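You operate a simulated robot arm through the tools that you are given. There is no shell and no other tool. Be economical: measure what you need, move in short steps, check, and stop when the job is done.

The job below is to be done with a simulated robot arm. You get a single attempt, and the scene is never put back.

TASK
Try the black-banded coupler on both plug gauges and sort it.
Fine: GO in and NO-GO out goes to the PASS tray, all else to the HOLD tray; shut the yellow cover again; leave the other couplers. Where these are worked on the way, their far stop is far enough and under half their travel is too little: yellow cover.

It is judged by the outcome, as a careful person would: the job done as asked, and still so three seconds after it is handed in. It fails if anything else is knocked over, pushed out of place, dropped, spilled or broken. A push-on lid holds only when it is set on centred and level and pressed home; a screw cap is set on level and turned clockwise until tight.

THE ROBOT
A 7-joint arm with a two-finger parallel gripper, fixed in place. Base frame: the origin is at the foot of the arm, x ahead of it, y to its left, z up; the work surface is at about z = 884. Readings come in mm, rad, newtons and seconds.
With the tool pointing down near the work surface it reaches from about 240 to 680 mm from the base axis. Its first joint turns from -1.152 to 1.152 rad. Payload 2.4 kg.
Tool frame: the origin (TCP) lies between the finger pads and is the grasp point; the fingertips stand 30 mm ahead of it; z points along the fingers, y is the line along which they close. Largest opening 94 mm; finger width 28, thickness 10; the body of the gripper, 50 by 96 mm, starts 55 mm behind the TCP.
Orientation is that of the tool frame in the base frame, as a unit quaternion [x, y, z, w]. With the fingers straight down and closing along the base's y, the tool's x points along the base's -x, its y along +y and its z along -z.

THE INTERFACE
- The arm moves only by the tool jog_arm. Its arguments are lists of equal length, an entry for each row: "travel": the shift along the tool's x, y, z in mm, a list of three; "rotation": the turn, a rotation vector about the tool's x, y, z in rad, a list of three; "grip": the opening in per cent of the stroke, from 0 (shut) to 100 (fully open). In form: {"travel": [[x, y, z], ...], "rotation": [[wx, wy, wz], ...], "grip": [grip, ...]}. A call has 1 to 8 rows; each row shifts and turns the commanded pose from where the row before left it, along the tool's axes as they then stand. Rows are played at 5 a second. More than 50 mm and 0.15 rad between two rows, or a gripper value outside its range, and nothing of the call is played. Where a pose cannot be reached the arm comes as near as it can. A force on the tool above 40 N (or 10 N above the force at the start of the call, whichever is more), or a blocked arm, ends the call early, and 0.2 s more pass. Each finger travels about 153 mm/s and halts on what it meets, pressing with about 20 N; the grip force reading is that of the motor and also rises with nothing between the fingers. The clock runs only during rows and for 0.2 s after the last one: add rows that do not move to give the fingers time. It gives the time, the measured TCP pose, the force on the tool (base axes), the opening and the grip force at its end, in the units of the frame above (readings bear some noise), with the torque about the TCP (base axes, N m) and any sound that the robot's microphone picked up.
- Cameras (640 x 400 px; columns grow to the right, rows downward): "scene" is fixed at [28.6, 460.5, 1456.1]; the picture's right is [-0.85, -0.52, 0.00], its down [-0.24, 0.39, -0.89] and it looks along [0.47, -0.76, -0.45] (base axes); focal length 348 px, centre (320, 200). "wrist" rides on the gripper at [76, 14, -102] in the tool frame; the picture's right is [-0.18, 0.98, 0.00], its down [-0.75, -0.14, -0.64] and it looks along [-0.63, -0.12, 0.77] (tool axes); focal length 243 px, centre (320, 200).
- grab_frame(camera): a new picture of that camera. It takes no simulated time.
- pixel_to_xyz(camera, pixels): for up to 12 pixels [column, row] of the newest picture of that camera ("zoom" is the newest enlarged one), the place [x, y, z] in the base frame of the surface seen there, good to about 2 mm. It takes no simulated time.
- zoom(camera, box): a new picture of the part [left, top, right, bottom] of that camera's present view, enlarged. It takes no simulated time.
- job_done(): hands the job in; it is judged then, once.

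Work in short steps. Measure before you move; look again where a grasp or a placing could have gone wrong, and mend it. You have 80 turns and 54 pictures in all, those below and enlarged ones among them. Open the gripper and draw the arm clear of the work before you hand the job in, unless the task says otherwise; then end with one line.

The tools are called after "Emit:" as a command line: name --argument value ..., lists and objects as JSON in quotes. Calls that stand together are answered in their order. jog_arm: Moves the arm, as the interface text tells. Its arguments: {"type":"object","properties":{"travel":{"type":"array"},"rotation":{"type":"array"},"grip":{"type":"array"}},"required":["travel","rotation","grip"]} The other tools are called the same way: grab_frame (camera) takes a picture; pixel_to_xyz (camera, pixels) gives the place of the surface under pixels of a picture; zoom (camera, box) takes an enlarged picture of a part of a camera's view; job_done () hands the job in.

At the start:

```text
clock: 0.0
tcp_pos: [424.3, 1.6, 1215.8]
ee_rot: [0.0, 1.0, 0.0, 0.0]
ft_force: [0.4, -0.1, -0.2]
moment: [-0.03, -0.03, 0.0]
finger_gap: 94.1
grasp_force: 0.1
```

scene: 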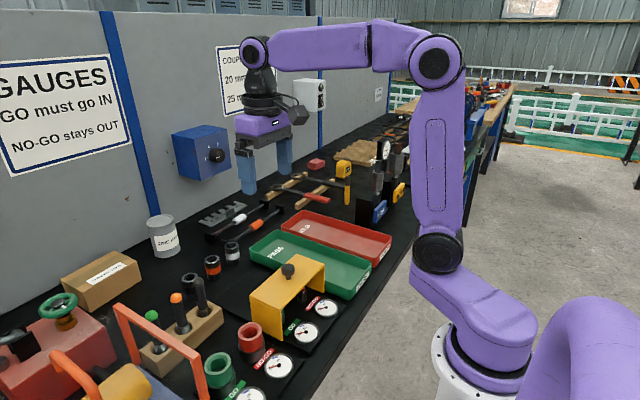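
wrist: 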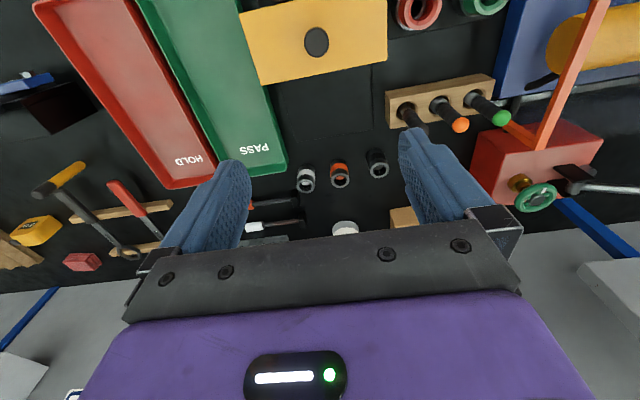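

The pictures show three couplers near (300,180), (340,175), (377,162) in the wrist view, gauges in red/green, and the yellow cover. I zoom in to read signs and details.

Emit:
zoom --camera "scene" --box '[180, 30, 340, 130]'

Emit:
zoom --camera "scene" --box '[140, 200, 400, 400]'

Emit:
zoom --camera "wrist" --box '[230, 0, 550, 200]'

```text
4.00 times, centred on (260, 80) of scene
```

zoom: 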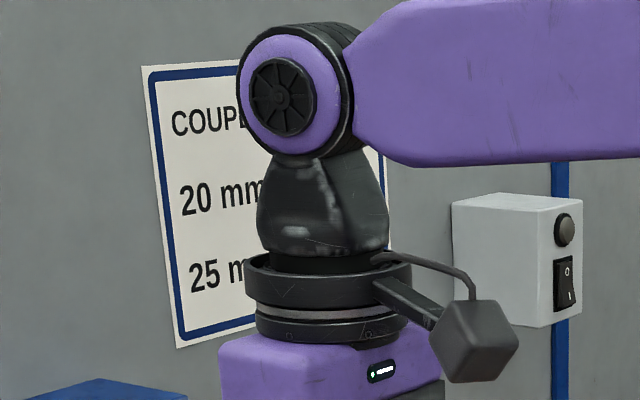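

```text
2.00 times, centred on (270, 300) of scene
```

zoom: 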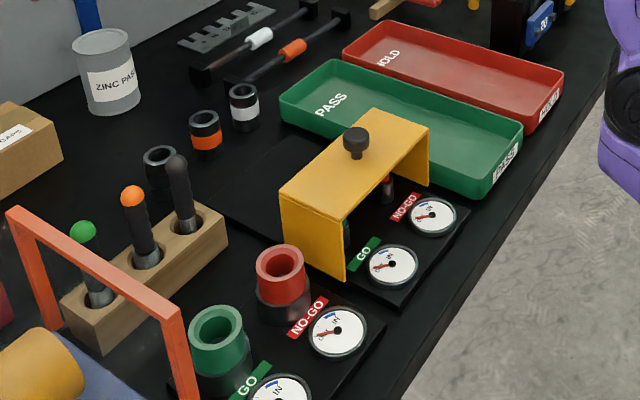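

```text
2.00 times, centred on (390, 100) of wrist
```

zoom: 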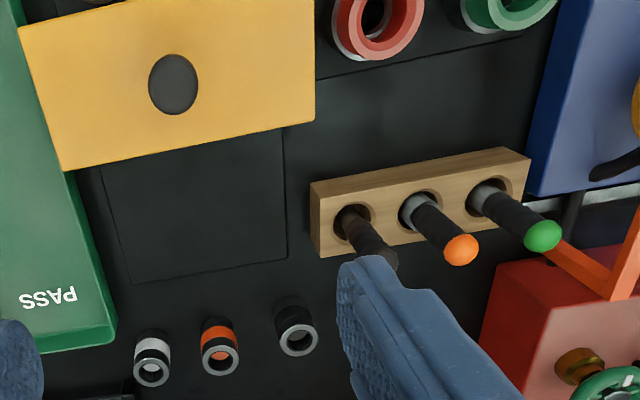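

The black-banded coupler looks like the rightmost one (wrist 378,163). I measure key points in the wrist view: couplers, knob, cover corners, plate and trays.

Emit:
pixel_to_xyz --camera "zoom" --pixels '[[298, 342], [296, 310], [283, 340], [313, 340], [220, 357], [152, 371], [173, 84], [62, 168], [313, 120], [24, 28], [138, 280], [285, 258]]'

Emit:
pixel_to_xyz --camera "scene" --pixels '[[288, 270], [322, 256], [248, 302], [278, 335], [326, 308], [306, 331], [333, 300], [212, 265], [189, 282], [232, 252], [303, 265], [270, 245]]'

Emit:
pixel_to_xyz --camera "wrist" --pixels '[[230, 120], [165, 120], [288, 165], [215, 185], [200, 60], [130, 60], [490, 5], [418, 8], [410, 112], [345, 230]]'

```text
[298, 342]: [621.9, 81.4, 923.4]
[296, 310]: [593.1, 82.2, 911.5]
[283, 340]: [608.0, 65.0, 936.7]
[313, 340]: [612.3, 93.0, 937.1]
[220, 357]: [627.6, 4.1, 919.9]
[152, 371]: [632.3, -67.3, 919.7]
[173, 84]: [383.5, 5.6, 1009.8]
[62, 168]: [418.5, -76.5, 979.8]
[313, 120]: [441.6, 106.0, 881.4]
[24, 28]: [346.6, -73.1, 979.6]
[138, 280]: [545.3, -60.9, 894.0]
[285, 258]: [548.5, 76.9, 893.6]
```

```text
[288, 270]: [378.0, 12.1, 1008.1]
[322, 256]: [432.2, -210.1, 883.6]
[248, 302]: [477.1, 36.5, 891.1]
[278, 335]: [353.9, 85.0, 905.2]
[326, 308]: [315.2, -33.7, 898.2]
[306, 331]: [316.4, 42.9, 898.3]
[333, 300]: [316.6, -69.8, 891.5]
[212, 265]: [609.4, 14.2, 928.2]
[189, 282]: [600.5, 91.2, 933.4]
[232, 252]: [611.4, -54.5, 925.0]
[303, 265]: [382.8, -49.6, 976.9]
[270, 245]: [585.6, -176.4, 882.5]
```

```text
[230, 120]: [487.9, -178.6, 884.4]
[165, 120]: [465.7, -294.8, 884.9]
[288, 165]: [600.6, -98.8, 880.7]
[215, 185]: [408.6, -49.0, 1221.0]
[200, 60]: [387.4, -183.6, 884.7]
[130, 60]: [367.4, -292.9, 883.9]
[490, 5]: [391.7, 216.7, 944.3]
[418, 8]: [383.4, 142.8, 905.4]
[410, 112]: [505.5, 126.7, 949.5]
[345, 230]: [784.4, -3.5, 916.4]
```

Knob is about (381, 8, 1010), cover top z≈980; the plate stretches to x≈547, so the cover should slide away in +x. I go down to hover above the knob, and look.

Emit:
jog_arm --travel '[[22, 3, 40], [22, 3, 40], [0, 0, 45], [0, 0, 0]]' --rotation '[[0, 0, 0], [0, 0, 0], [0, 0, 0], [0, 0, 0]]' --grip '[100, 100, 70, 70]'

Emit:
grab_frame --camera "scene"

Emit:
grab_frame --camera "wrist"

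```text
clock: 1.0
tcp_pos: [380.3, 7.1, 1088.6]
ee_rot: [0.001, 1.0, -0.001, 0.0]
ft_force: [-0.5, 0.1, 0.3]
moment: [0.02, -0.02, -0.01]
finger_gap: 65.8
grasp_force: 0.0
```

```text
48 pictures are left
```

scene: 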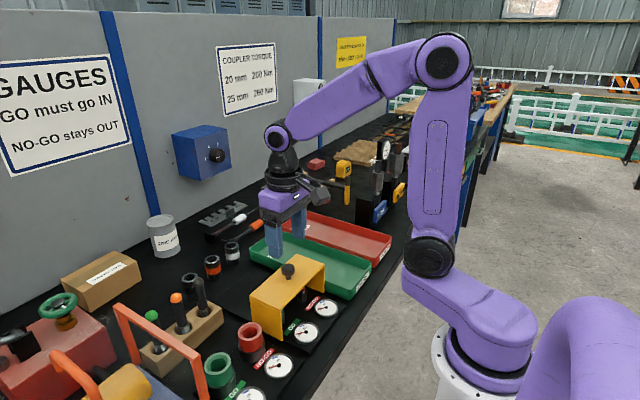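

```text
47 pictures are left
```

wrist: 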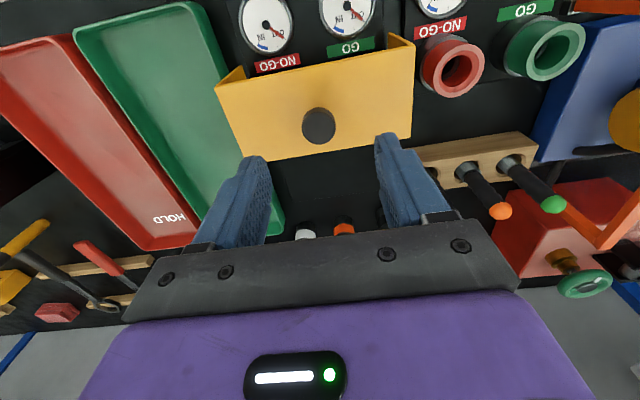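

The "coupler torque" sign is irrelevant; a yellow sign shows at (352,50). I read it and measure the knob (wrist 319,125).

Emit:
zoom --camera "scene" --box '[320, 25, 384, 65]'

Emit:
pixel_to_xyz --camera "wrist" --pixels '[[319, 122], [303, 122], [333, 122], [319, 109], [319, 134], [232, 158], [410, 130], [215, 85], [413, 45]]'

```text
10.00 times, centred on (352, 45) of scene
```

zoom: 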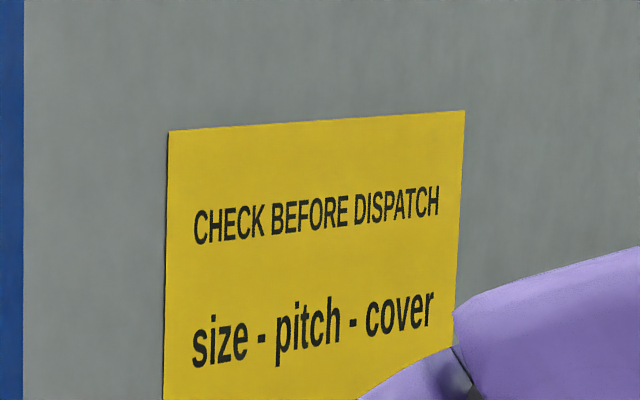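

```text
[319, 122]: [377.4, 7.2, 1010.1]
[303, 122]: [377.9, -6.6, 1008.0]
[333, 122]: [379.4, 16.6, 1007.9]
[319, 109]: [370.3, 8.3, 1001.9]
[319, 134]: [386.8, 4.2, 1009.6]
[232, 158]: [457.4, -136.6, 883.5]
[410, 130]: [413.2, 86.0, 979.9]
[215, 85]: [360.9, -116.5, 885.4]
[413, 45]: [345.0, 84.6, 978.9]
```

Knob centre ≈ (379, 6), Ø≈24. I descend to TCP z≈1014 and close on it.

Emit:
jog_arm --travel '[[1, -1, 40], [0, 0, 34], [0, 0, 0], [0, 0, 0], [0, 0, 0]]' --rotation '[[0, 0, 0], [0, 0, 0], [0, 0, 0], [0, 0, 0], [0, 0, 0]]' --grip '[60, 60, 15, 15, 15]'

```text
clock: 2.2
tcp_pos: [380.5, 4.9, 1016.3]
ee_rot: [0.0, 1.0, -0.001, 0.0]
ft_force: [-0.7, -26.2, 7.5]
moment: [-0.4, -0.25, -0.21]
finger_gap: 27.5
grasp_force: 45.1
```

Gripped at 27.5 mm, with a 26 N side load toward y. I ease y by +1 and try a 20 mm slide in +x.

Emit:
jog_arm --travel '[[0, 1, 0], [-10, 0, 0], [-10, 0, 0], [0, 0, 0]]' --rotation '[[0, 0, 0], [0, 0, 0], [0, 0, 0], [0, 0, 0]]' --grip '[15, 15, 15, 15]'

Emit:
grab_frame --camera "scene"

```text
clock: 3.2
tcp_pos: [398.0, 5.1, 1015.7]
ee_rot: [0.0, 1.0, -0.001, -0.003]
ft_force: [-1.2, -30.6, -13.9]
moment: [-0.38, 0.91, -0.18]
finger_gap: 27.4
grasp_force: 45.7
```

```text
45 pictures are left
```

scene: 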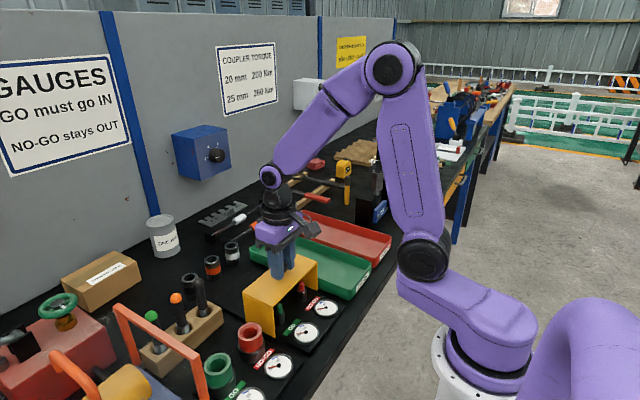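

The cover slides well. The −y push on the tool grew, so I ease −3 in y and keep sliding.

Emit:
jog_arm --travel '[[0, -3, 0], [-20, 0, 0], [-20, 0, 0], [-20, 0, 0], [-15, 0, 0], [0, 0, 0]]' --rotation '[[0, 0, 0], [0, 0, 0], [0, 0, 0], [0, 0, 0], [0, 0, 0], [0, 0, 0]]' --grip '[15, 15, 15, 15, 15, 15]'

```text
clock: 4.6
tcp_pos: [472.9, 4.9, 1015.3]
ee_rot: [-0.001, 1.0, 0.001, -0.002]
ft_force: [-1.6, -1.2, -23.6]
moment: [0.09, 0.89, 0.01]
finger_gap: 27.4
grasp_force: 45.0
```

Now at x=473 with a light downward pull. I lower 1 mm and go on toward the far stop.

Emit:
jog_arm --travel '[[0, 0, 1.5], [-12, 0, 0], [-12, 0, 0], [-8, 0, 0], [-6, 0, 0], [-6, 0, 0], [-4, 0, 0], [-4, 0, 0]]' --rotation '[[0, 0, 0], [0, 0, 0], [0, 0, 0], [0, 0, 0], [0, 0, 0], [0, 0, 0], [0, 0, 0], [0, 0, 0]]' --grip '[15, 15, 15, 15, 15, 15, 15, 15]'

Emit:
grab_frame --camera "scene"

```text
clock: 6.4
tcp_pos: [528.4, 4.5, 1016.3]
ee_rot: [-0.001, 1.0, 0.0, 0.005]
ft_force: [2.6, 1.0, 0.3]
moment: [-0.08, 0.14, 0.01]
finger_gap: 14.1
grasp_force: 6.8
```

```text
44 pictures are left
```

scene: 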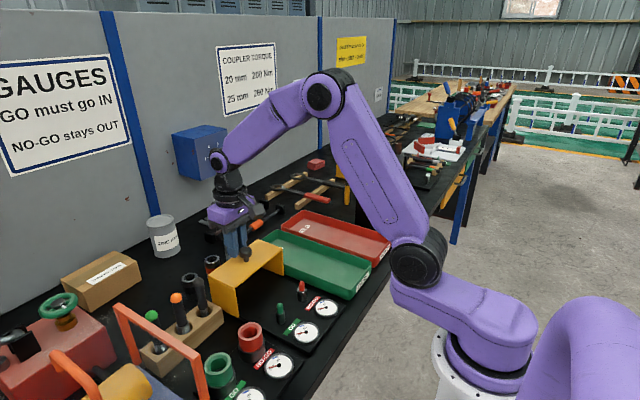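

The fingers slid off past the knob: the cover is at its stop and the plug gauges (279,311) green and (301,290) red stand free. I rise straight up and back, then look.

Emit:
jog_arm --travel '[[0, 0, -40], [0, 0, -40], [40, 0, -40], [45, 0, 0], [45, 0, 0], [0, 0, 0]]' --rotation '[[0, 0, 0], [0, 0, 0], [0, 0, 0], [0, 0, 0], [0, 0, 0], [0, 0, 0]]' --grip '[15, 30, 55, 55, 55, 55]'

Emit:
grab_frame --camera "wrist"

Emit:
zoom --camera "scene" --box '[170, 220, 350, 332]'

```text
refused: row 3 steps farther than a row can; nothing moved
```

```text
43 pictures are left
```

wrist: 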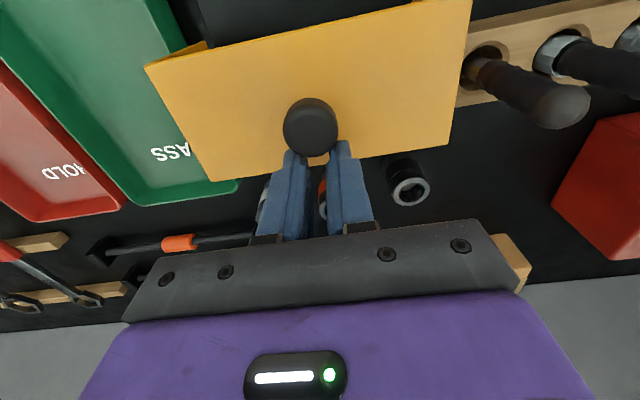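

```text
3.56 times, centred on (260, 276) of scene
```

zoom: 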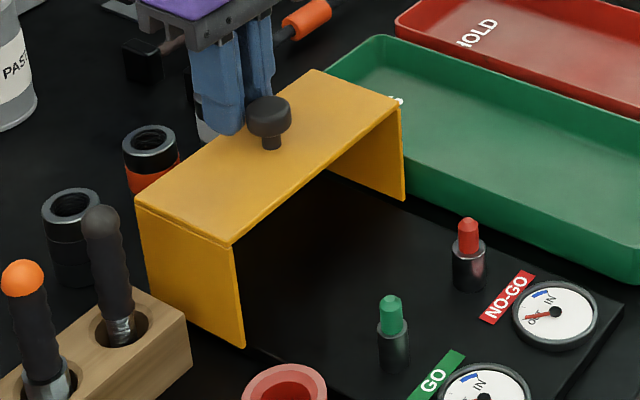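

The row was too long; I redo the rise with smaller steps. I also measure gauge posts and cover from the zoom.

Emit:
pixel_to_xyz --camera "zoom" --pixels '[[391, 297], [391, 310], [391, 330], [394, 350], [394, 368], [468, 219], [468, 245], [468, 270], [468, 286], [268, 102], [230, 238], [138, 200]]'

Emit:
jog_arm --travel '[[0, 0, -40], [0, 0, -40], [30, 0, -30], [45, 0, 0], [45, 0, 0], [40, 0, 0], [0, 0, 0]]' --rotation '[[0, 0, 0], [0, 0, 0], [0, 0, 0], [0, 0, 0], [0, 0, 0], [0, 0, 0], [0, 0, 0]]' --grip '[15, 30, 55, 55, 55, 55, 55]'

Emit:
grab_frame --camera "wrist"

```text
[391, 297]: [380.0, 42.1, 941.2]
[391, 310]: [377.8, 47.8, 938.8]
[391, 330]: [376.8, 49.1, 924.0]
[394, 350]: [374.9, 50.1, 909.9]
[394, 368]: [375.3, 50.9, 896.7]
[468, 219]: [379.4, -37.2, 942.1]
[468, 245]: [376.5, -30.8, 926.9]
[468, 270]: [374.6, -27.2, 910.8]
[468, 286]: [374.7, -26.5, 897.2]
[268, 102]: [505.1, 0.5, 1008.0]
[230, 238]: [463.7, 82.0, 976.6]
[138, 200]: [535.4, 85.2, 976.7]
```

```text
clock: 8.0
tcp_pos: [362.9, 4.8, 1124.3]
ee_rot: [0.0, 1.0, 0.0, 0.0]
ft_force: [-0.8, 0.5, 0.1]
moment: [0.02, 0.04, -0.01]
finger_gap: 51.7
grasp_force: 0.1
```

```text
41 pictures are left
```

wrist: 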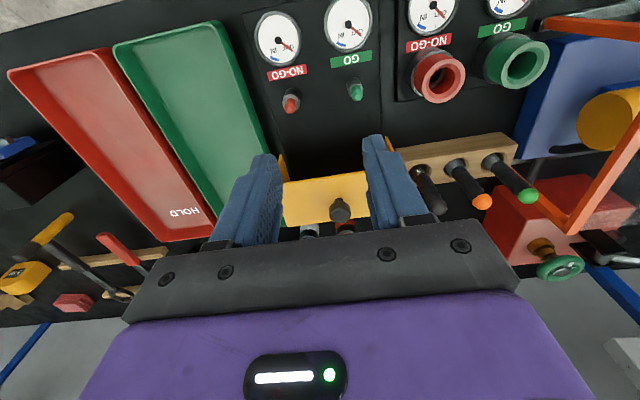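

Posts are around (379.5, 43) GO and (379.5, −34) NO-GO. I zoom the wrist view to refine.

Emit:
zoom --camera "wrist" --box '[240, 0, 400, 100]'

```text
4.00 times, centred on (320, 50) of wrist
```

zoom: 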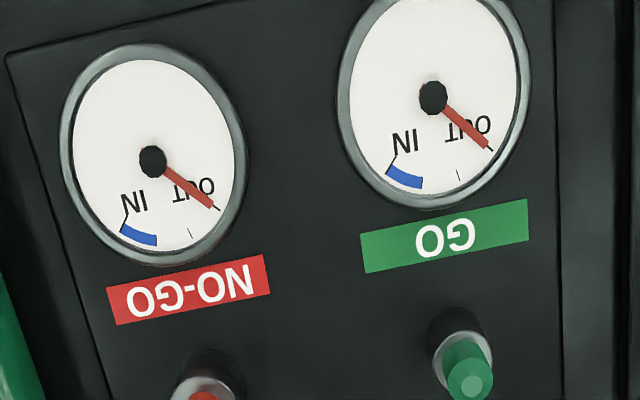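

The dials read OUT at rest, with an IN mark. I measure post tops here.

Emit:
pixel_to_xyz --camera "zoom" --pixels '[[471, 385], [465, 345], [440, 360], [488, 355], [205, 395], [432, 330], [483, 327]]'

Emit:
zoom --camera "scene" --box '[170, 250, 250, 300]'

```text
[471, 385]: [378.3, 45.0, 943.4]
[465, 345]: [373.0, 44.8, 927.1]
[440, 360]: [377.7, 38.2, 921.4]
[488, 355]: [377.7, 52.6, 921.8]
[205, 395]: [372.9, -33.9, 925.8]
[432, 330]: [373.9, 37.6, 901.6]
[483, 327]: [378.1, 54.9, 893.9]
```

```text
8.00 times, centred on (210, 275) of scene
```

zoom: 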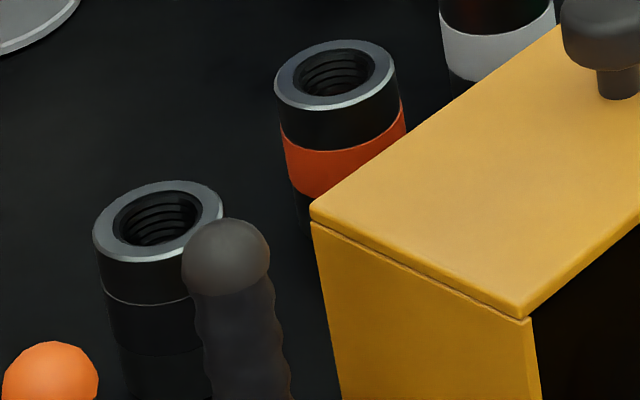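

Now the black-banded coupler's rim in this zoom: I measure rim points to get centre, size and height.

Emit:
pixel_to_xyz --camera "zoom" --pixels '[[102, 230], [214, 208], [160, 186], [150, 254], [110, 205], [205, 238], [155, 225], [335, 45], [335, 104], [282, 80], [390, 68]]'

```text
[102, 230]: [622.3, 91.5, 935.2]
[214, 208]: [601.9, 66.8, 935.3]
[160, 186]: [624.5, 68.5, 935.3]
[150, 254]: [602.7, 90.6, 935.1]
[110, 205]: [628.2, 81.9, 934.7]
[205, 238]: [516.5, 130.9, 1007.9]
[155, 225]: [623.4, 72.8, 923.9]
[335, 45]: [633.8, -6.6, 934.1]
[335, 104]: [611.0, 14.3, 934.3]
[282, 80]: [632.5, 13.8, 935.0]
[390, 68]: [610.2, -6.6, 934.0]
```

Coupler centre ≈ (613, 79.4), OD ≈ 32, top z 935. I move above it at safe height, opening ~60 mm.

Emit:
jog_arm --travel '[[-41.7, 12.4, 0], [-41.7, 12.4, 0], [-41.7, 12.4, 0], [-41.7, 12.4, 0], [-41.7, 12.5, 0], [-41.6, 12.5, 0], [0, 0, 45], [0, 0, 0]]' --rotation '[[0, 0, 0], [0, 0, 0], [0, 0, 0], [0, 0, 0], [0, 0, 0], [0, 0, 0], [0, 0, 0], [0, 0, 0]]' --grip '[64, 64, 64, 64, 64, 64, 64, 64]'

Emit:
grab_frame --camera "wrist"

Emit:
grab_frame --camera "scene"

```text
clock: 9.8
tcp_pos: [612.4, 77.7, 1080.3]
ee_rot: [0.001, 1.0, 0.0, 0.0]
ft_force: [-0.9, -0.2, 0.5]
moment: [0.02, -0.03, -0.04]
finger_gap: 60.2
grasp_force: 0.2
```

```text
38 pictures are left
```

wrist: 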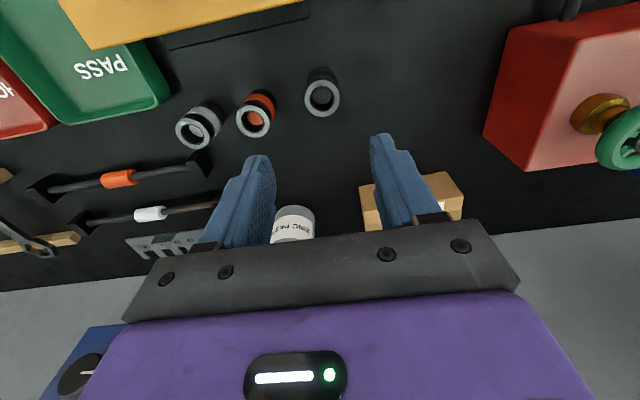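

```text
37 pictures are left
```

scene: 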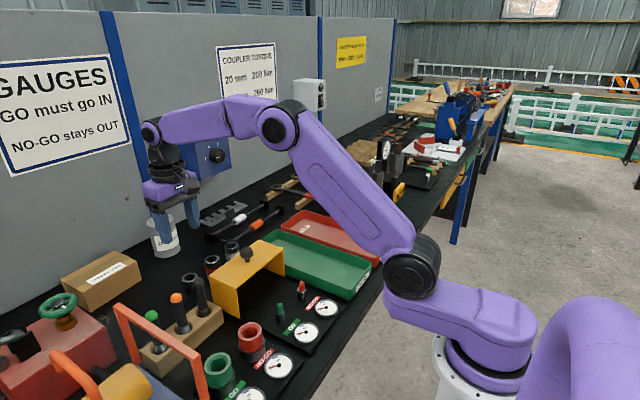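

The coupler is at (323,97) in the wrist view; I recheck its position from here.

Emit:
pixel_to_xyz --camera "wrist" --pixels '[[307, 96], [338, 98], [322, 82], [322, 115], [311, 86], [335, 108], [334, 86], [311, 108]]'

```text
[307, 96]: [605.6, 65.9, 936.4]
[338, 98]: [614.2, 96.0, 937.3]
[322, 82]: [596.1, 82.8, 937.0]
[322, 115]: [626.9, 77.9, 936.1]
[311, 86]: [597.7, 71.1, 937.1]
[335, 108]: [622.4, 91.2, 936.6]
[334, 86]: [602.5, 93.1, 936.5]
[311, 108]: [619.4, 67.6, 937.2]
```

Centre ≈ (611.7, 80). I descend to TCP z≈930 and close.

Emit:
jog_arm --travel '[[0.5, 2, 40], [0, 0, 40], [0, 0, 40], [0, 0, 30], [0, 0, 0], [0, 0, 0], [0, 0, 0], [0, 0, 0]]' --rotation '[[0, 0, 0], [0, 0, 0], [0, 0, 0], [0, 0, 0], [0, 0, 0], [0, 0, 0], [0, 0, 0], [0, 0, 0]]' --grip '[64, 64, 64, 64, 64, 25, 25, 25]'

Emit:
grab_frame --camera "wrist"

```text
clock: 11.6
tcp_pos: [614.3, 81.7, 931.1]
ee_rot: [-0.001, 1.0, 0.0, 0.001]
ft_force: [-0.1, -0.8, 0.6]
moment: [-0.02, 0.0, -0.02]
finger_gap: 35.8
grasp_force: 20.3
```

```text
36 pictures are left
```

wrist: 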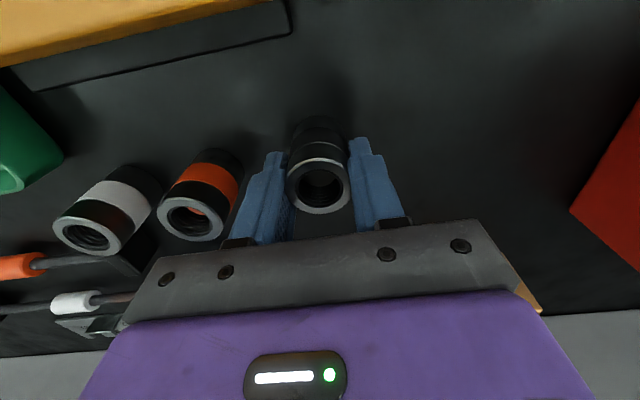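

Held at 35.8 mm. I lift it to z≈1080 and check the hold.

Emit:
jog_arm --travel '[[0, 0, -30], [0, 0, -40], [0, 0, -40], [0, 0, -40], [0, 0, 0]]' --rotation '[[0, 0, 0], [0, 0, 0], [0, 0, 0], [0, 0, 0], [0, 0, 0]]' --grip '[25, 25, 25, 25, 25]'

Emit:
zoom --camera "wrist" --box '[240, 120, 400, 220]'

```text
clock: 12.8
tcp_pos: [616.3, 81.5, 1080.1]
ee_rot: [0.0, 1.0, 0.0, 0.001]
ft_force: [0.3, 0.0, -2.0]
moment: [-0.05, -0.02, -0.01]
finger_gap: 35.4
grasp_force: 20.0
```

```text
4.00 times, centred on (320, 170) of wrist
```

zoom: 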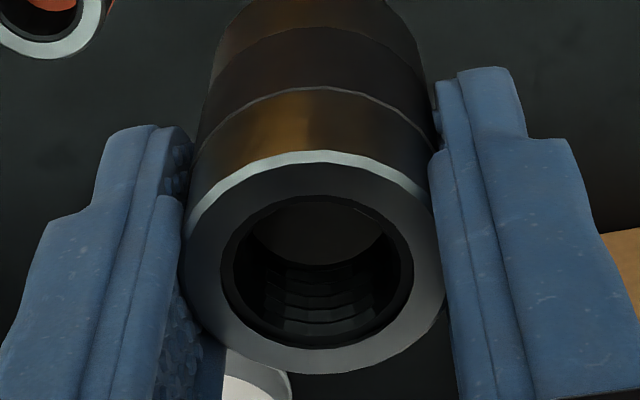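

Secure. I measure the rim to find the coupler's offset from the TCP.

Emit:
pixel_to_xyz --camera "zoom" --pixels '[[315, 172], [315, 358], [203, 265], [428, 265], [240, 195], [400, 340], [395, 195], [235, 335], [320, 60]]'

```text
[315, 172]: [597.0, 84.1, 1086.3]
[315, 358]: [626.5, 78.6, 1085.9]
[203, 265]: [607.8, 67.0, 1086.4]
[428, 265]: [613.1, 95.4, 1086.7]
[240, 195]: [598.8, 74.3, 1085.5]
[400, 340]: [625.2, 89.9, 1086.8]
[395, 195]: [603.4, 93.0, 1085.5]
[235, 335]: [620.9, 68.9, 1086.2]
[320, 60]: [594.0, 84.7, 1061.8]
```

Coupler by vision ≈ (611.6, 81.4), bottom ≈ TCP−46. I carry it over to above the GO post (379, 44.5), a bit higher.

Emit:
jog_arm --travel '[[0, 0, -25], [46.5, -7.4, 0], [46.5, -7.4, 0], [46.5, -7.4, 0], [46.5, -7.4, 0], [46.5, -7.4, 0], [0, 0, 0], [0, 0, 0]]' --rotation '[[0, 0, 0], [0, 0, 0], [0, 0, 0], [0, 0, 0], [0, 0, 0], [0, 0, 0], [0, 0, 0], [0, 0, 0]]' --grip '[25, 25, 25, 25, 25, 25, 25, 25]'

Emit:
jog_arm --travel '[[0, 0, 45], [0, 0, 45], [0, 0, 10], [0, 0, 0]]' --rotation '[[0, 0, 0], [0, 0, 0], [0, 0, 0], [0, 0, 0]]' --grip '[25, 25, 25, 25]'

Emit:
zoom --camera "wrist" --box '[240, 80, 400, 220]'

Emit:
grab_frame --camera "scene"

```text
clock: 14.6
tcp_pos: [384.2, 46.0, 1105.9]
ee_rot: [0.0, 1.0, -0.001, 0.001]
ft_force: [0.3, 0.1, -1.6]
moment: [-0.01, -0.06, 0.01]
finger_gap: 35.5
grasp_force: 19.5
```

```text
clock: 15.6
tcp_pos: [384.4, 44.6, 1003.7]
ee_rot: [0.0, 1.0, 0.0, 0.0]
ft_force: [0.0, 0.4, -2.0]
moment: [0.02, 0.0, -0.01]
finger_gap: 35.4
grasp_force: 20.4
```

```text
2.86 times, centred on (320, 150) of wrist
```

zoom: 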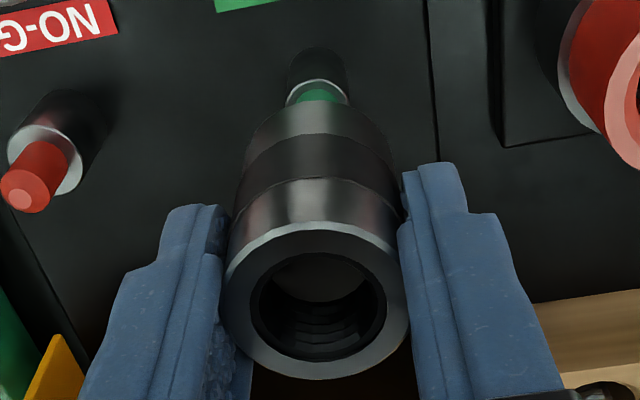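

```text
33 pictures are left
```

scene: 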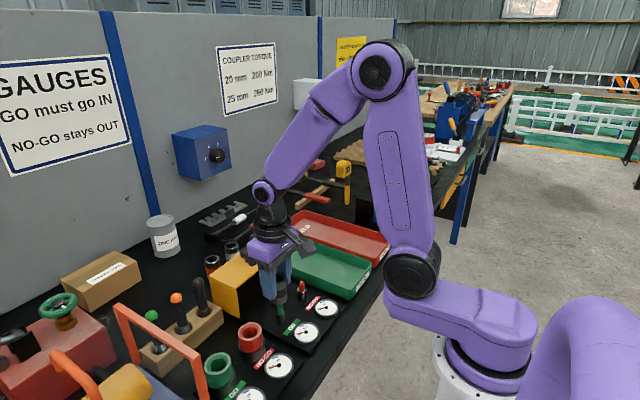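

The coupler hangs just above the GO post. I measure rim and post visible points, with a scene zoom for the same.

Emit:
pixel_to_xyz --camera "wrist" --pixels '[[319, 160], [319, 208]]'

Emit:
zoom --camera "scene" --box '[240, 270, 320, 330]'

Emit:
pixel_to_xyz --camera "zoom" --pixels '[[225, 20], [270, 140], [328, 140], [300, 150], [325, 300], [325, 330], [328, 360], [310, 345], [345, 345], [240, 100], [300, 100]]'

```text
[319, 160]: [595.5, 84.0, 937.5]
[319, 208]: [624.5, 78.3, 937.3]
```

```text
6.67 times, centred on (280, 300) of scene
```

zoom: 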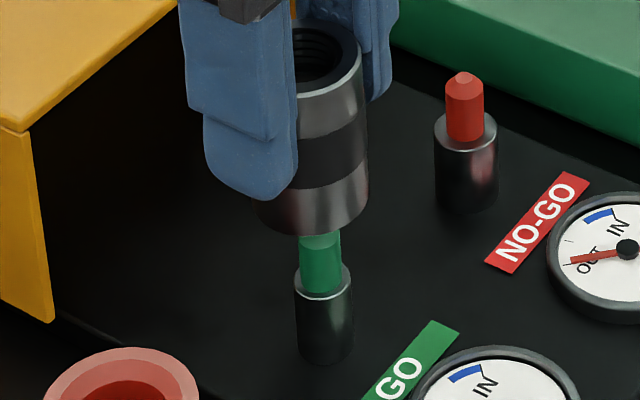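

```text
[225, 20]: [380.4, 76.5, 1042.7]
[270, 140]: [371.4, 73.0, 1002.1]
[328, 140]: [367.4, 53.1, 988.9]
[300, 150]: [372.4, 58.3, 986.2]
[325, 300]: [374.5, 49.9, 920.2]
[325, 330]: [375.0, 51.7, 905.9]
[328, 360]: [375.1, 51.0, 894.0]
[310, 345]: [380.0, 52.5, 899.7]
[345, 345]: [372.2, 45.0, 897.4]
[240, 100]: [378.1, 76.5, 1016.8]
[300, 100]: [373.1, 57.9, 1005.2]
```

In the scene zoom the coupler seems about 2 mm left of the post's axis. I take fresh wrist zoom for exact rim points.

Emit:
zoom --camera "wrist" --box '[272, 90, 368, 220]'

Emit:
pixel_to_xyz --camera "zoom" --pixels '[[320, 230], [320, 365], [240, 300], [400, 300], [265, 248], [375, 350], [375, 248], [262, 345], [318, 25], [320, 48]]'

```text
3.08 times, centred on (320, 155) of wrist
```

zoom: 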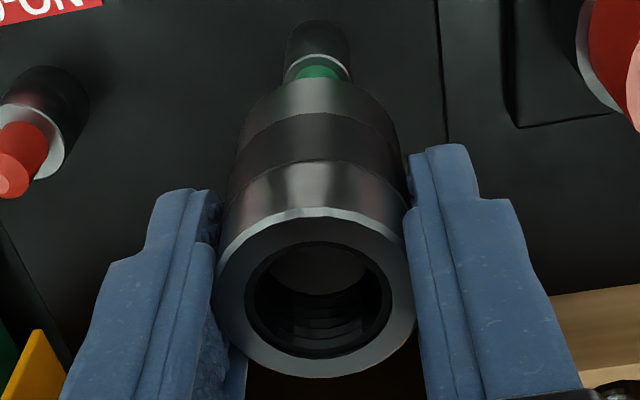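

```text
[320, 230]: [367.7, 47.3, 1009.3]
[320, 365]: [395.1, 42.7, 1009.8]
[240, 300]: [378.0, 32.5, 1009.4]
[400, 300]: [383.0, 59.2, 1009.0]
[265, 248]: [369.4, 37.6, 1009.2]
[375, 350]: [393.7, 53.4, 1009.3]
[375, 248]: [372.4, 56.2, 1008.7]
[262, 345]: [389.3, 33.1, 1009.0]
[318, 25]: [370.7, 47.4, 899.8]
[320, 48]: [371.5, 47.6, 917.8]
```

Coupler ≈ (380.5, 44.6), post ≈ (379.5, 44.8). I shift 1 mm in −x and lower over the narrow tip with small steps.

Emit:
jog_arm --travel '[[1, 0, 8], [0, 0, 7], [0, 0, 7], [0, 0, 0]]' --rotation '[[0, 0, 0], [0, 0, 0], [0, 0, 0], [0, 0, 0]]' --grip '[25, 25, 25, 25]'

Emit:
zoom --camera "scene" --box '[240, 270, 320, 330]'

```text
clock: 16.6
tcp_pos: [382.6, 44.6, 983.3]
ee_rot: [-0.001, 1.0, 0.0, 0.0]
ft_force: [1.0, -0.4, -3.3]
moment: [0.0, 0.0, 0.01]
finger_gap: 35.6
grasp_force: 19.7
```

```text
6.67 times, centred on (280, 300) of scene
```

zoom: 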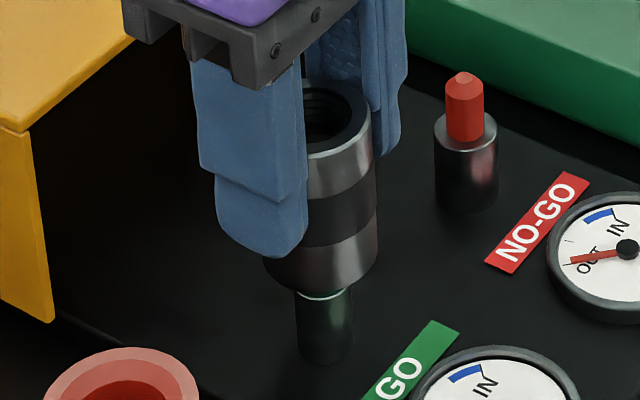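

Centre columns: coupler ~320, post ~323, nearly aligned. I shift another 0.5 mm and lower in 4 mm steps onto the body.

Emit:
jog_arm --travel '[[0.5, -0.3, 4], [0, 0, 4], [0, 0, 4], [0, 0, 3], [0, 0, 0]]' --rotation '[[0, 0, 0], [0, 0, 0], [0, 0, 0], [0, 0, 0], [0, 0, 0]]' --grip '[25, 25, 25, 25, 25]'

```text
clock: 17.8
tcp_pos: [381.9, 42.5, 968.1]
ee_rot: [0.0, 1.0, 0.0, 0.0]
ft_force: [1.0, -0.7, -2.8]
moment: [-0.01, -0.01, 0.0]
finger_gap: 35.5
grasp_force: 20.1
```

No contact force, bottom at ≈922, just past the body's top. I go on down.

Emit:
jog_arm --travel '[[0, 0, 4], [0, 0, 4], [0, 0, 4], [0, 0, 4], [0, 0, 4], [0, 0, 0]]' --rotation '[[0, 0, 0], [0, 0, 0], [0, 0, 0], [0, 0, 0], [0, 0, 0], [0, 0, 0]]' --grip '[25, 25, 25, 25, 25, 25]'

Emit:
zoom --camera "scene" --box '[240, 270, 320, 330]'

```text
clock: 19.2
tcp_pos: [380.9, 44.5, 947.0]
ee_rot: [0.0, 1.0, 0.0, 0.0]
ft_force: [1.1, 0.3, -1.8]
moment: [0.03, -0.05, -0.01]
finger_gap: 36.0
grasp_force: 20.3
```

```text
6.67 times, centred on (280, 300) of scene
```

zoom: 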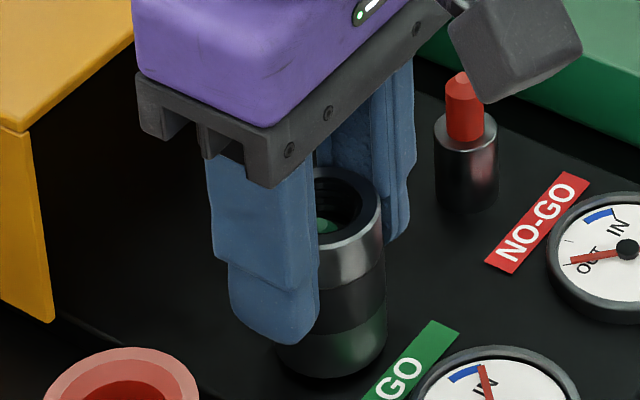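

It enters freely and the GO needle is at/near IN. I lower the last few mm until it seats.

Emit:
jog_arm --travel '[[0, 0, 3], [0, 0, 3], [0, 0, 2], [0, 0, 1], [0, 0, 1], [0, 0, 0]]' --rotation '[[0, 0, 0], [0, 0, 0], [0, 0, 0], [0, 0, 0], [0, 0, 0], [0, 0, 0]]' --grip '[25, 25, 25, 25, 25, 25]'

Emit:
zoom --camera "scene" --box '[240, 270, 340, 370]'

```text
clock: 20.6
tcp_pos: [380.3, 44.5, 937.1]
ee_rot: [-0.001, 1.0, 0.0, 0.001]
ft_force: [3.2, -3.1, 12.5]
moment: [-0.32, -0.09, -0.01]
finger_gap: 35.6
grasp_force: 20.4
```

```text
4.00 times, centred on (290, 320) of scene
```

zoom: 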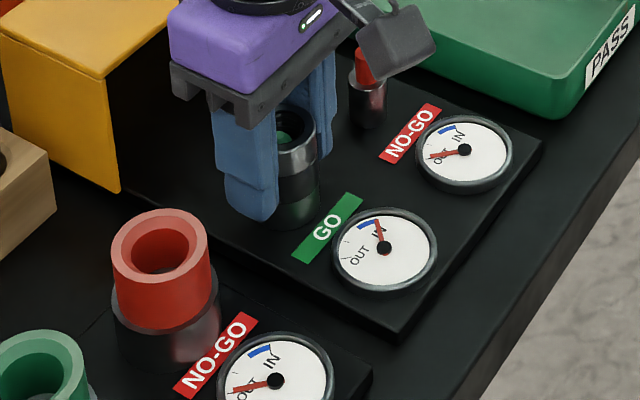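

GO reads IN, coupler seated (12 N). I lift straight out and carry it over toward the NO-GO post (Δy≈−78).

Emit:
jog_arm --travel '[[0, 0, -20], [0, 0, -30], [0, 0, -25], [0, -39, 0], [0, -39, 0], [0, 0, 0]]' --rotation '[[0, 0, 0], [0, 0, 0], [0, 0, 0], [0, 0, 0], [0, 0, 0], [0, 0, 0]]' --grip '[25, 25, 25, 25, 25, 25]'

Emit:
zoom --camera "scene" --box '[260, 245, 340, 305]'

Emit:
zoom --camera "wrist" --box '[272, 90, 368, 220]'

Emit:
pixel_to_xyz --camera "zoom" --pixels '[[315, 220], [315, 370], [225, 294], [406, 294], [318, 25], [318, 35], [320, 45]]'

```text
clock: 22.0
tcp_pos: [381.6, -35.6, 1011.7]
ee_rot: [-0.001, 1.0, 0.0, 0.0]
ft_force: [-1.3, 0.5, -2.6]
moment: [-0.03, -0.03, -0.01]
finger_gap: 35.6
grasp_force: 20.1
```

```text
6.67 times, centred on (300, 275) of scene
```

zoom: 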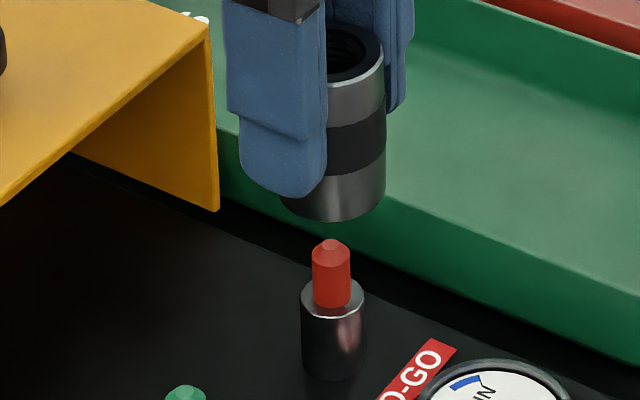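

```text
3.08 times, centred on (320, 155) of wrist
```

zoom: 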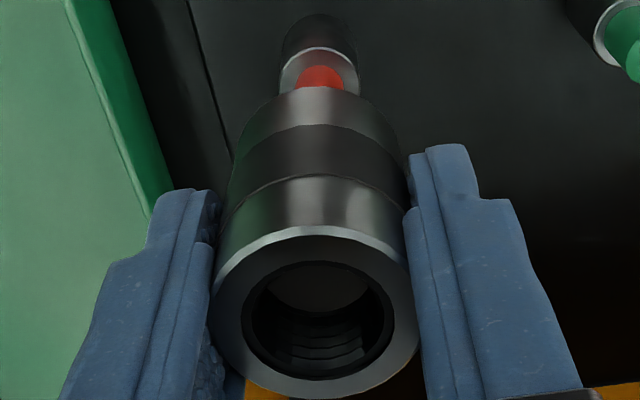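

```text
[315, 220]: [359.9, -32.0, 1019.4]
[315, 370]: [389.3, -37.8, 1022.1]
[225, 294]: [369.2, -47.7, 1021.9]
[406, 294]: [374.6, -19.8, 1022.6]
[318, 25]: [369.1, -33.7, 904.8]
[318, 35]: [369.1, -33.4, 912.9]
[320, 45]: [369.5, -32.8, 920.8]
```

Coupler slid up ~4 mm in the grip on seating (bottom = TCP−41.5). Post ≈ (379.4, −35), coupler ≈ (378, −34.3): I shift +1 x, −0.3 y and lower to just over the tip.

Emit:
jog_arm --travel '[[-1, -0.3, 10], [0, 0, 10], [0, 0, 5], [0, 0, 5], [0, 0, 0]]' --rotation '[[0, 0, 0], [0, 0, 0], [0, 0, 0], [0, 0, 0], [0, 0, 0]]' --grip '[25, 25, 25, 25, 25]'

Emit:
zoom --camera "scene" --box '[260, 245, 340, 305]'

```text
clock: 23.2
tcp_pos: [381.4, -33.7, 982.3]
ee_rot: [0.0, 1.0, 0.0, -0.001]
ft_force: [-0.5, 0.3, -2.3]
moment: [0.01, 0.02, 0.04]
finger_gap: 35.6
grasp_force: 19.8
```

```text
6.67 times, centred on (300, 275) of scene
```

zoom: 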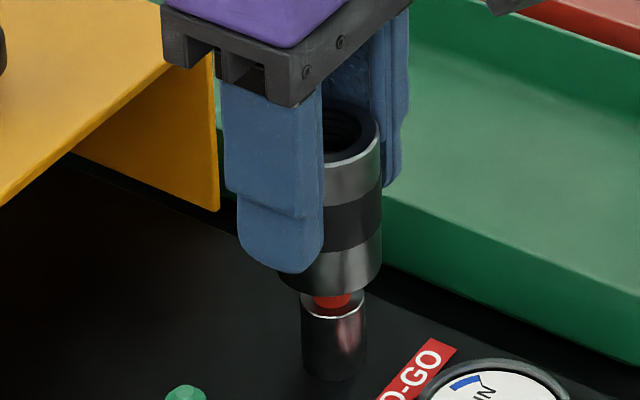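

Coupler centre col ~330 vs post ~333; a small right shift. I lower gently onto the NO-GO body.

Emit:
jog_arm --travel '[[0.3, -0.7, 5], [0, 0, 4], [0, 0, 3], [0, 0, 2], [0, 0, 2], [0, 0, 0]]' --rotation '[[0, 0, 0], [0, 0, 0], [0, 0, 0], [0, 0, 0], [0, 0, 0], [0, 0, 0]]' --grip '[25, 25, 25, 25, 25, 25]'

Emit:
zoom --camera "scene" --box '[260, 245, 340, 305]'

```text
clock: 24.6
tcp_pos: [382.0, -36.0, 965.5]
ee_rot: [0.0, 1.0, 0.0, 0.0]
ft_force: [0.0, 0.4, -2.4]
moment: [-0.03, 0.0, 0.01]
finger_gap: 35.7
grasp_force: 19.8
```

```text
6.67 times, centred on (300, 275) of scene
```

zoom: 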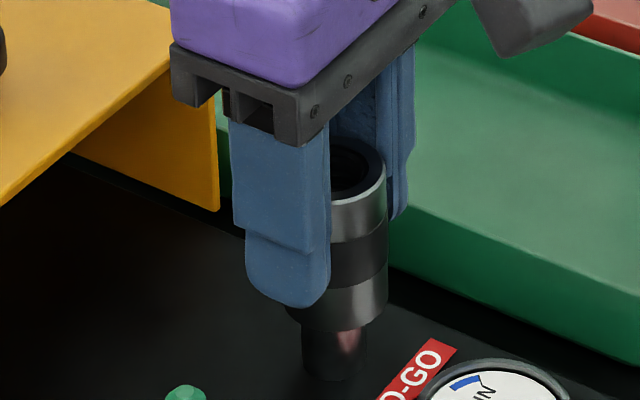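

No force yet, bottom ≈924, about the body's top. I correct 0.5 mm back and lower by small steps, watching force.

Emit:
jog_arm --travel '[[-0.3, 0.4, 1], [0, 0, 1.5], [0, 0, 1.5], [0, 0, 1.5], [0, 0, 0]]' --rotation '[[0, 0, 0], [0, 0, 0], [0, 0, 0], [0, 0, 0], [0, 0, 0]]' --grip '[25, 25, 25, 25, 25]'

```text
clock: 25.8
tcp_pos: [382.6, -34.5, 961.7]
ee_rot: [0.0, 1.0, 0.001, 0.001]
ft_force: [-1.2, -4.5, 13.5]
moment: [-0.27, 0.02, -0.01]
finger_gap: 35.6
grasp_force: 19.7
```

Contact of ~13 N at bottom ≈920 with torque hinting contact on the −y side. I make sure it is not mere misalignment: back up, shift −0.7 y, try again.

Emit:
jog_arm --travel '[[0, 0, -3], [0, -0.7, 0], [0, 0, 1.5], [0, 0, 1.5], [0, 0, 1], [0, 0, 0]]' --rotation '[[0, 0, 0], [0, 0, 0], [0, 0, 0], [0, 0, 0], [0, 0, 0], [0, 0, 0]]' --grip '[25, 25, 25, 25, 25, 25]'

Emit:
zoom --camera "scene" --box '[260, 245, 360, 320]'

Emit:
zoom --camera "wrist" --box '[272, 90, 368, 220]'

```text
clock: 27.2
tcp_pos: [383.2, -34.9, 961.4]
ee_rot: [0.0, 1.0, 0.001, 0.001]
ft_force: [1.3, -2.4, 10.1]
moment: [-0.12, -0.01, 0.04]
finger_gap: 35.5
grasp_force: 19.9
```

```text
5.33 times, centred on (310, 282) of scene
```

zoom: 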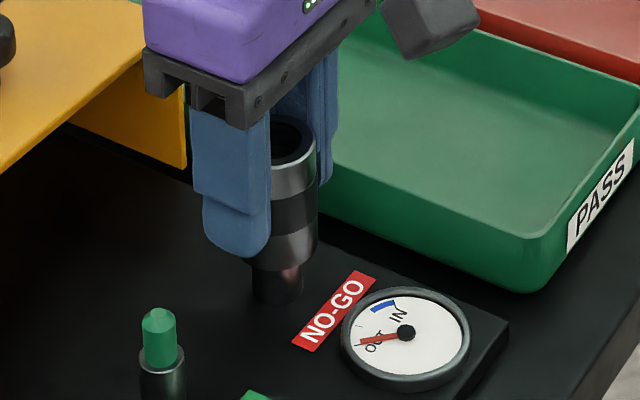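

```text
3.08 times, centred on (320, 155) of wrist
```

zoom: 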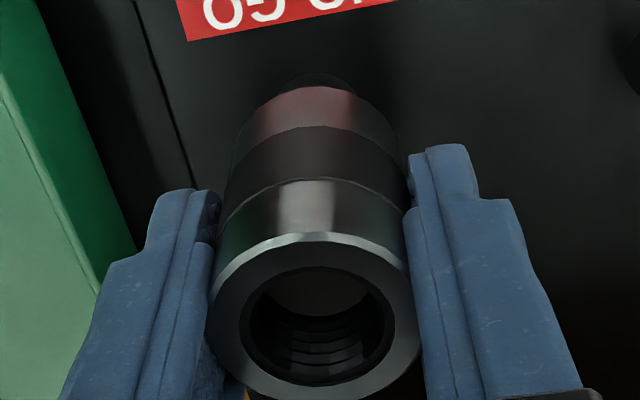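

It is stopped at the same height with near-central load; the NO-GO needle stays OUT. To be sure, I make a small pressed search (±1 mm in x and y).

Emit:
jog_arm --travel '[[0.8, 0, 0.6], [0, -0.8, 0], [-0.8, 0, 0], [-0.8, 0, 0], [0, 0.8, 0], [0, 0.6, 0], [0.8, 0, 0], [0, -0.6, 0]]' --rotation '[[0, 0, 0], [0, 0, 0], [0, 0, 0], [0, 0, 0], [0, 0, 0], [0, 0, 0], [0, 0, 0], [0, 0, 0]]' --grip '[25, 25, 25, 25, 25, 25, 25, 25]'

Emit:
zoom --camera "scene" --box '[260, 245, 360, 320]'

```text
clock: 29.0
tcp_pos: [382.8, -35.7, 960.1]
ee_rot: [-0.001, 1.0, 0.0, 0.0]
ft_force: [5.6, 6.5, 9.8]
moment: [0.35, -0.26, 0.03]
finger_gap: 35.8
grasp_force: 20.5
```

```text
5.33 times, centred on (310, 282) of scene
```

zoom: 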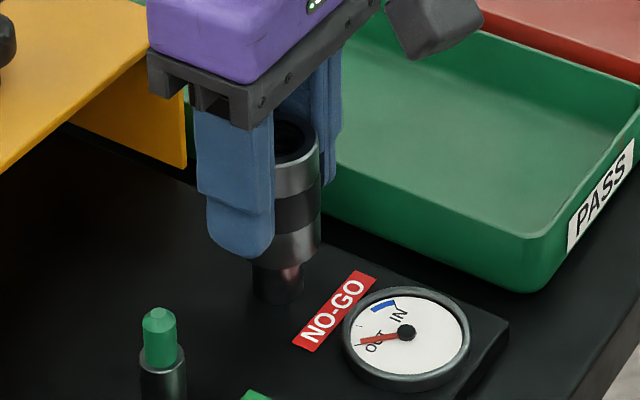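

Still OUT. Side forces suggest it's sitting on the lead-in; I relieve them (+0.7, +0.7) and press slightly firmer once to be conclusive.

Emit:
jog_arm --travel '[[-0.7, 0.7, 0], [0, 0, 1], [0, 0, 1], [0, 0, 0]]' --rotation '[[0, 0, 0], [0, 0, 0], [0, 0, 0], [0, 0, 0]]' --grip '[25, 25, 25, 25]'

Emit:
zoom --camera "scene" --box '[260, 245, 360, 320]'

```text
clock: 30.0
tcp_pos: [383.2, -35.5, 958.0]
ee_rot: [0.0, 1.0, 0.0, 0.0]
ft_force: [2.7, -3.4, 3.6]
moment: [-0.15, -0.1, 0.01]
finger_gap: 35.8
grasp_force: 19.8
```

```text
5.33 times, centred on (310, 282) of scene
```

zoom: 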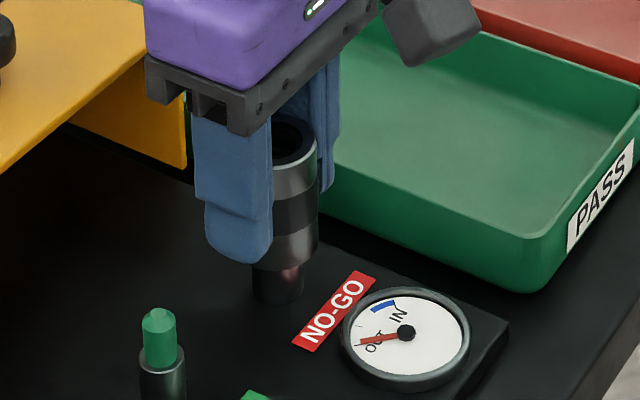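

Force fell to 3.6 N while the hand dropped ~2 mm — either slip in the grip or entering. I measure the rim height.

Emit:
zoom --camera "wrist" --box '[272, 90, 368, 220]'

Emit:
pixel_to_xyz --camera "zoom" --pixels '[[315, 250], [225, 318], [408, 318], [250, 275], [385, 275]]'

```text
3.08 times, centred on (320, 155) of wrist
```

zoom: 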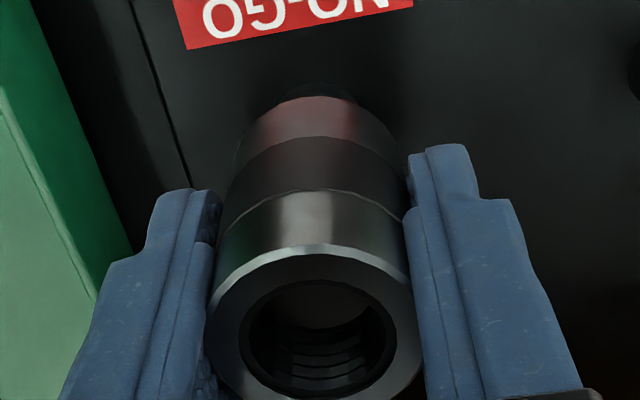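

```text
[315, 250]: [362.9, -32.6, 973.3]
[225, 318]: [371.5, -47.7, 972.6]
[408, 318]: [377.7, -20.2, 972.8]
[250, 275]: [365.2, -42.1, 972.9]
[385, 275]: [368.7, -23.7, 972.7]
```

Rim at 972.8 → bottom ≈921: it only slipped in the grip, still resting on the NO-GO top. GO IN, NO-GO OUT → PASS. I lift clear and measure the PASS tray.

Emit:
jog_arm --travel '[[0, 0, -20], [0, 0, -30], [0, 0, -20], [0, 0, 0]]' --rotation '[[0, 0, 0], [0, 0, 0], [0, 0, 0], [0, 0, 0]]' --grip '[25, 25, 25, 25]'

Emit:
grab_frame --camera "scene"

Emit:
pixel_to_xyz --camera "scene" --pixels '[[352, 299], [371, 262], [282, 231], [325, 262], [340, 270], [310, 256], [335, 285], [360, 265], [330, 250], [345, 262]]'

```text
clock: 31.0
tcp_pos: [382.3, -34.2, 1028.2]
ee_rot: [0.001, 1.0, 0.0, 0.0]
ft_force: [-0.1, 0.5, -2.8]
moment: [-0.01, 0.01, 0.04]
finger_gap: 35.6
grasp_force: 19.8
```

```text
18 pictures are left
```

scene: 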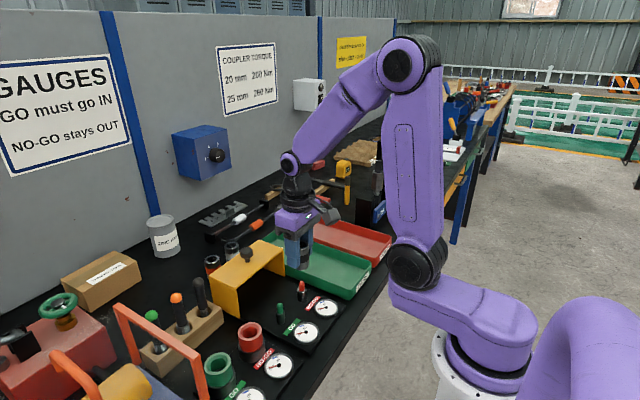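

```text
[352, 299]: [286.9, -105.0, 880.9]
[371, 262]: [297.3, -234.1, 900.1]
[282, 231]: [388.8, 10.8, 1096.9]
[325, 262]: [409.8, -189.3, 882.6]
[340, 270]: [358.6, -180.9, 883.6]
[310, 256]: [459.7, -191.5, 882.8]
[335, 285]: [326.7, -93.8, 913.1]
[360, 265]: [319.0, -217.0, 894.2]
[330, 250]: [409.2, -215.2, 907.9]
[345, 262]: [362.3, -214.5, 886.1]
```

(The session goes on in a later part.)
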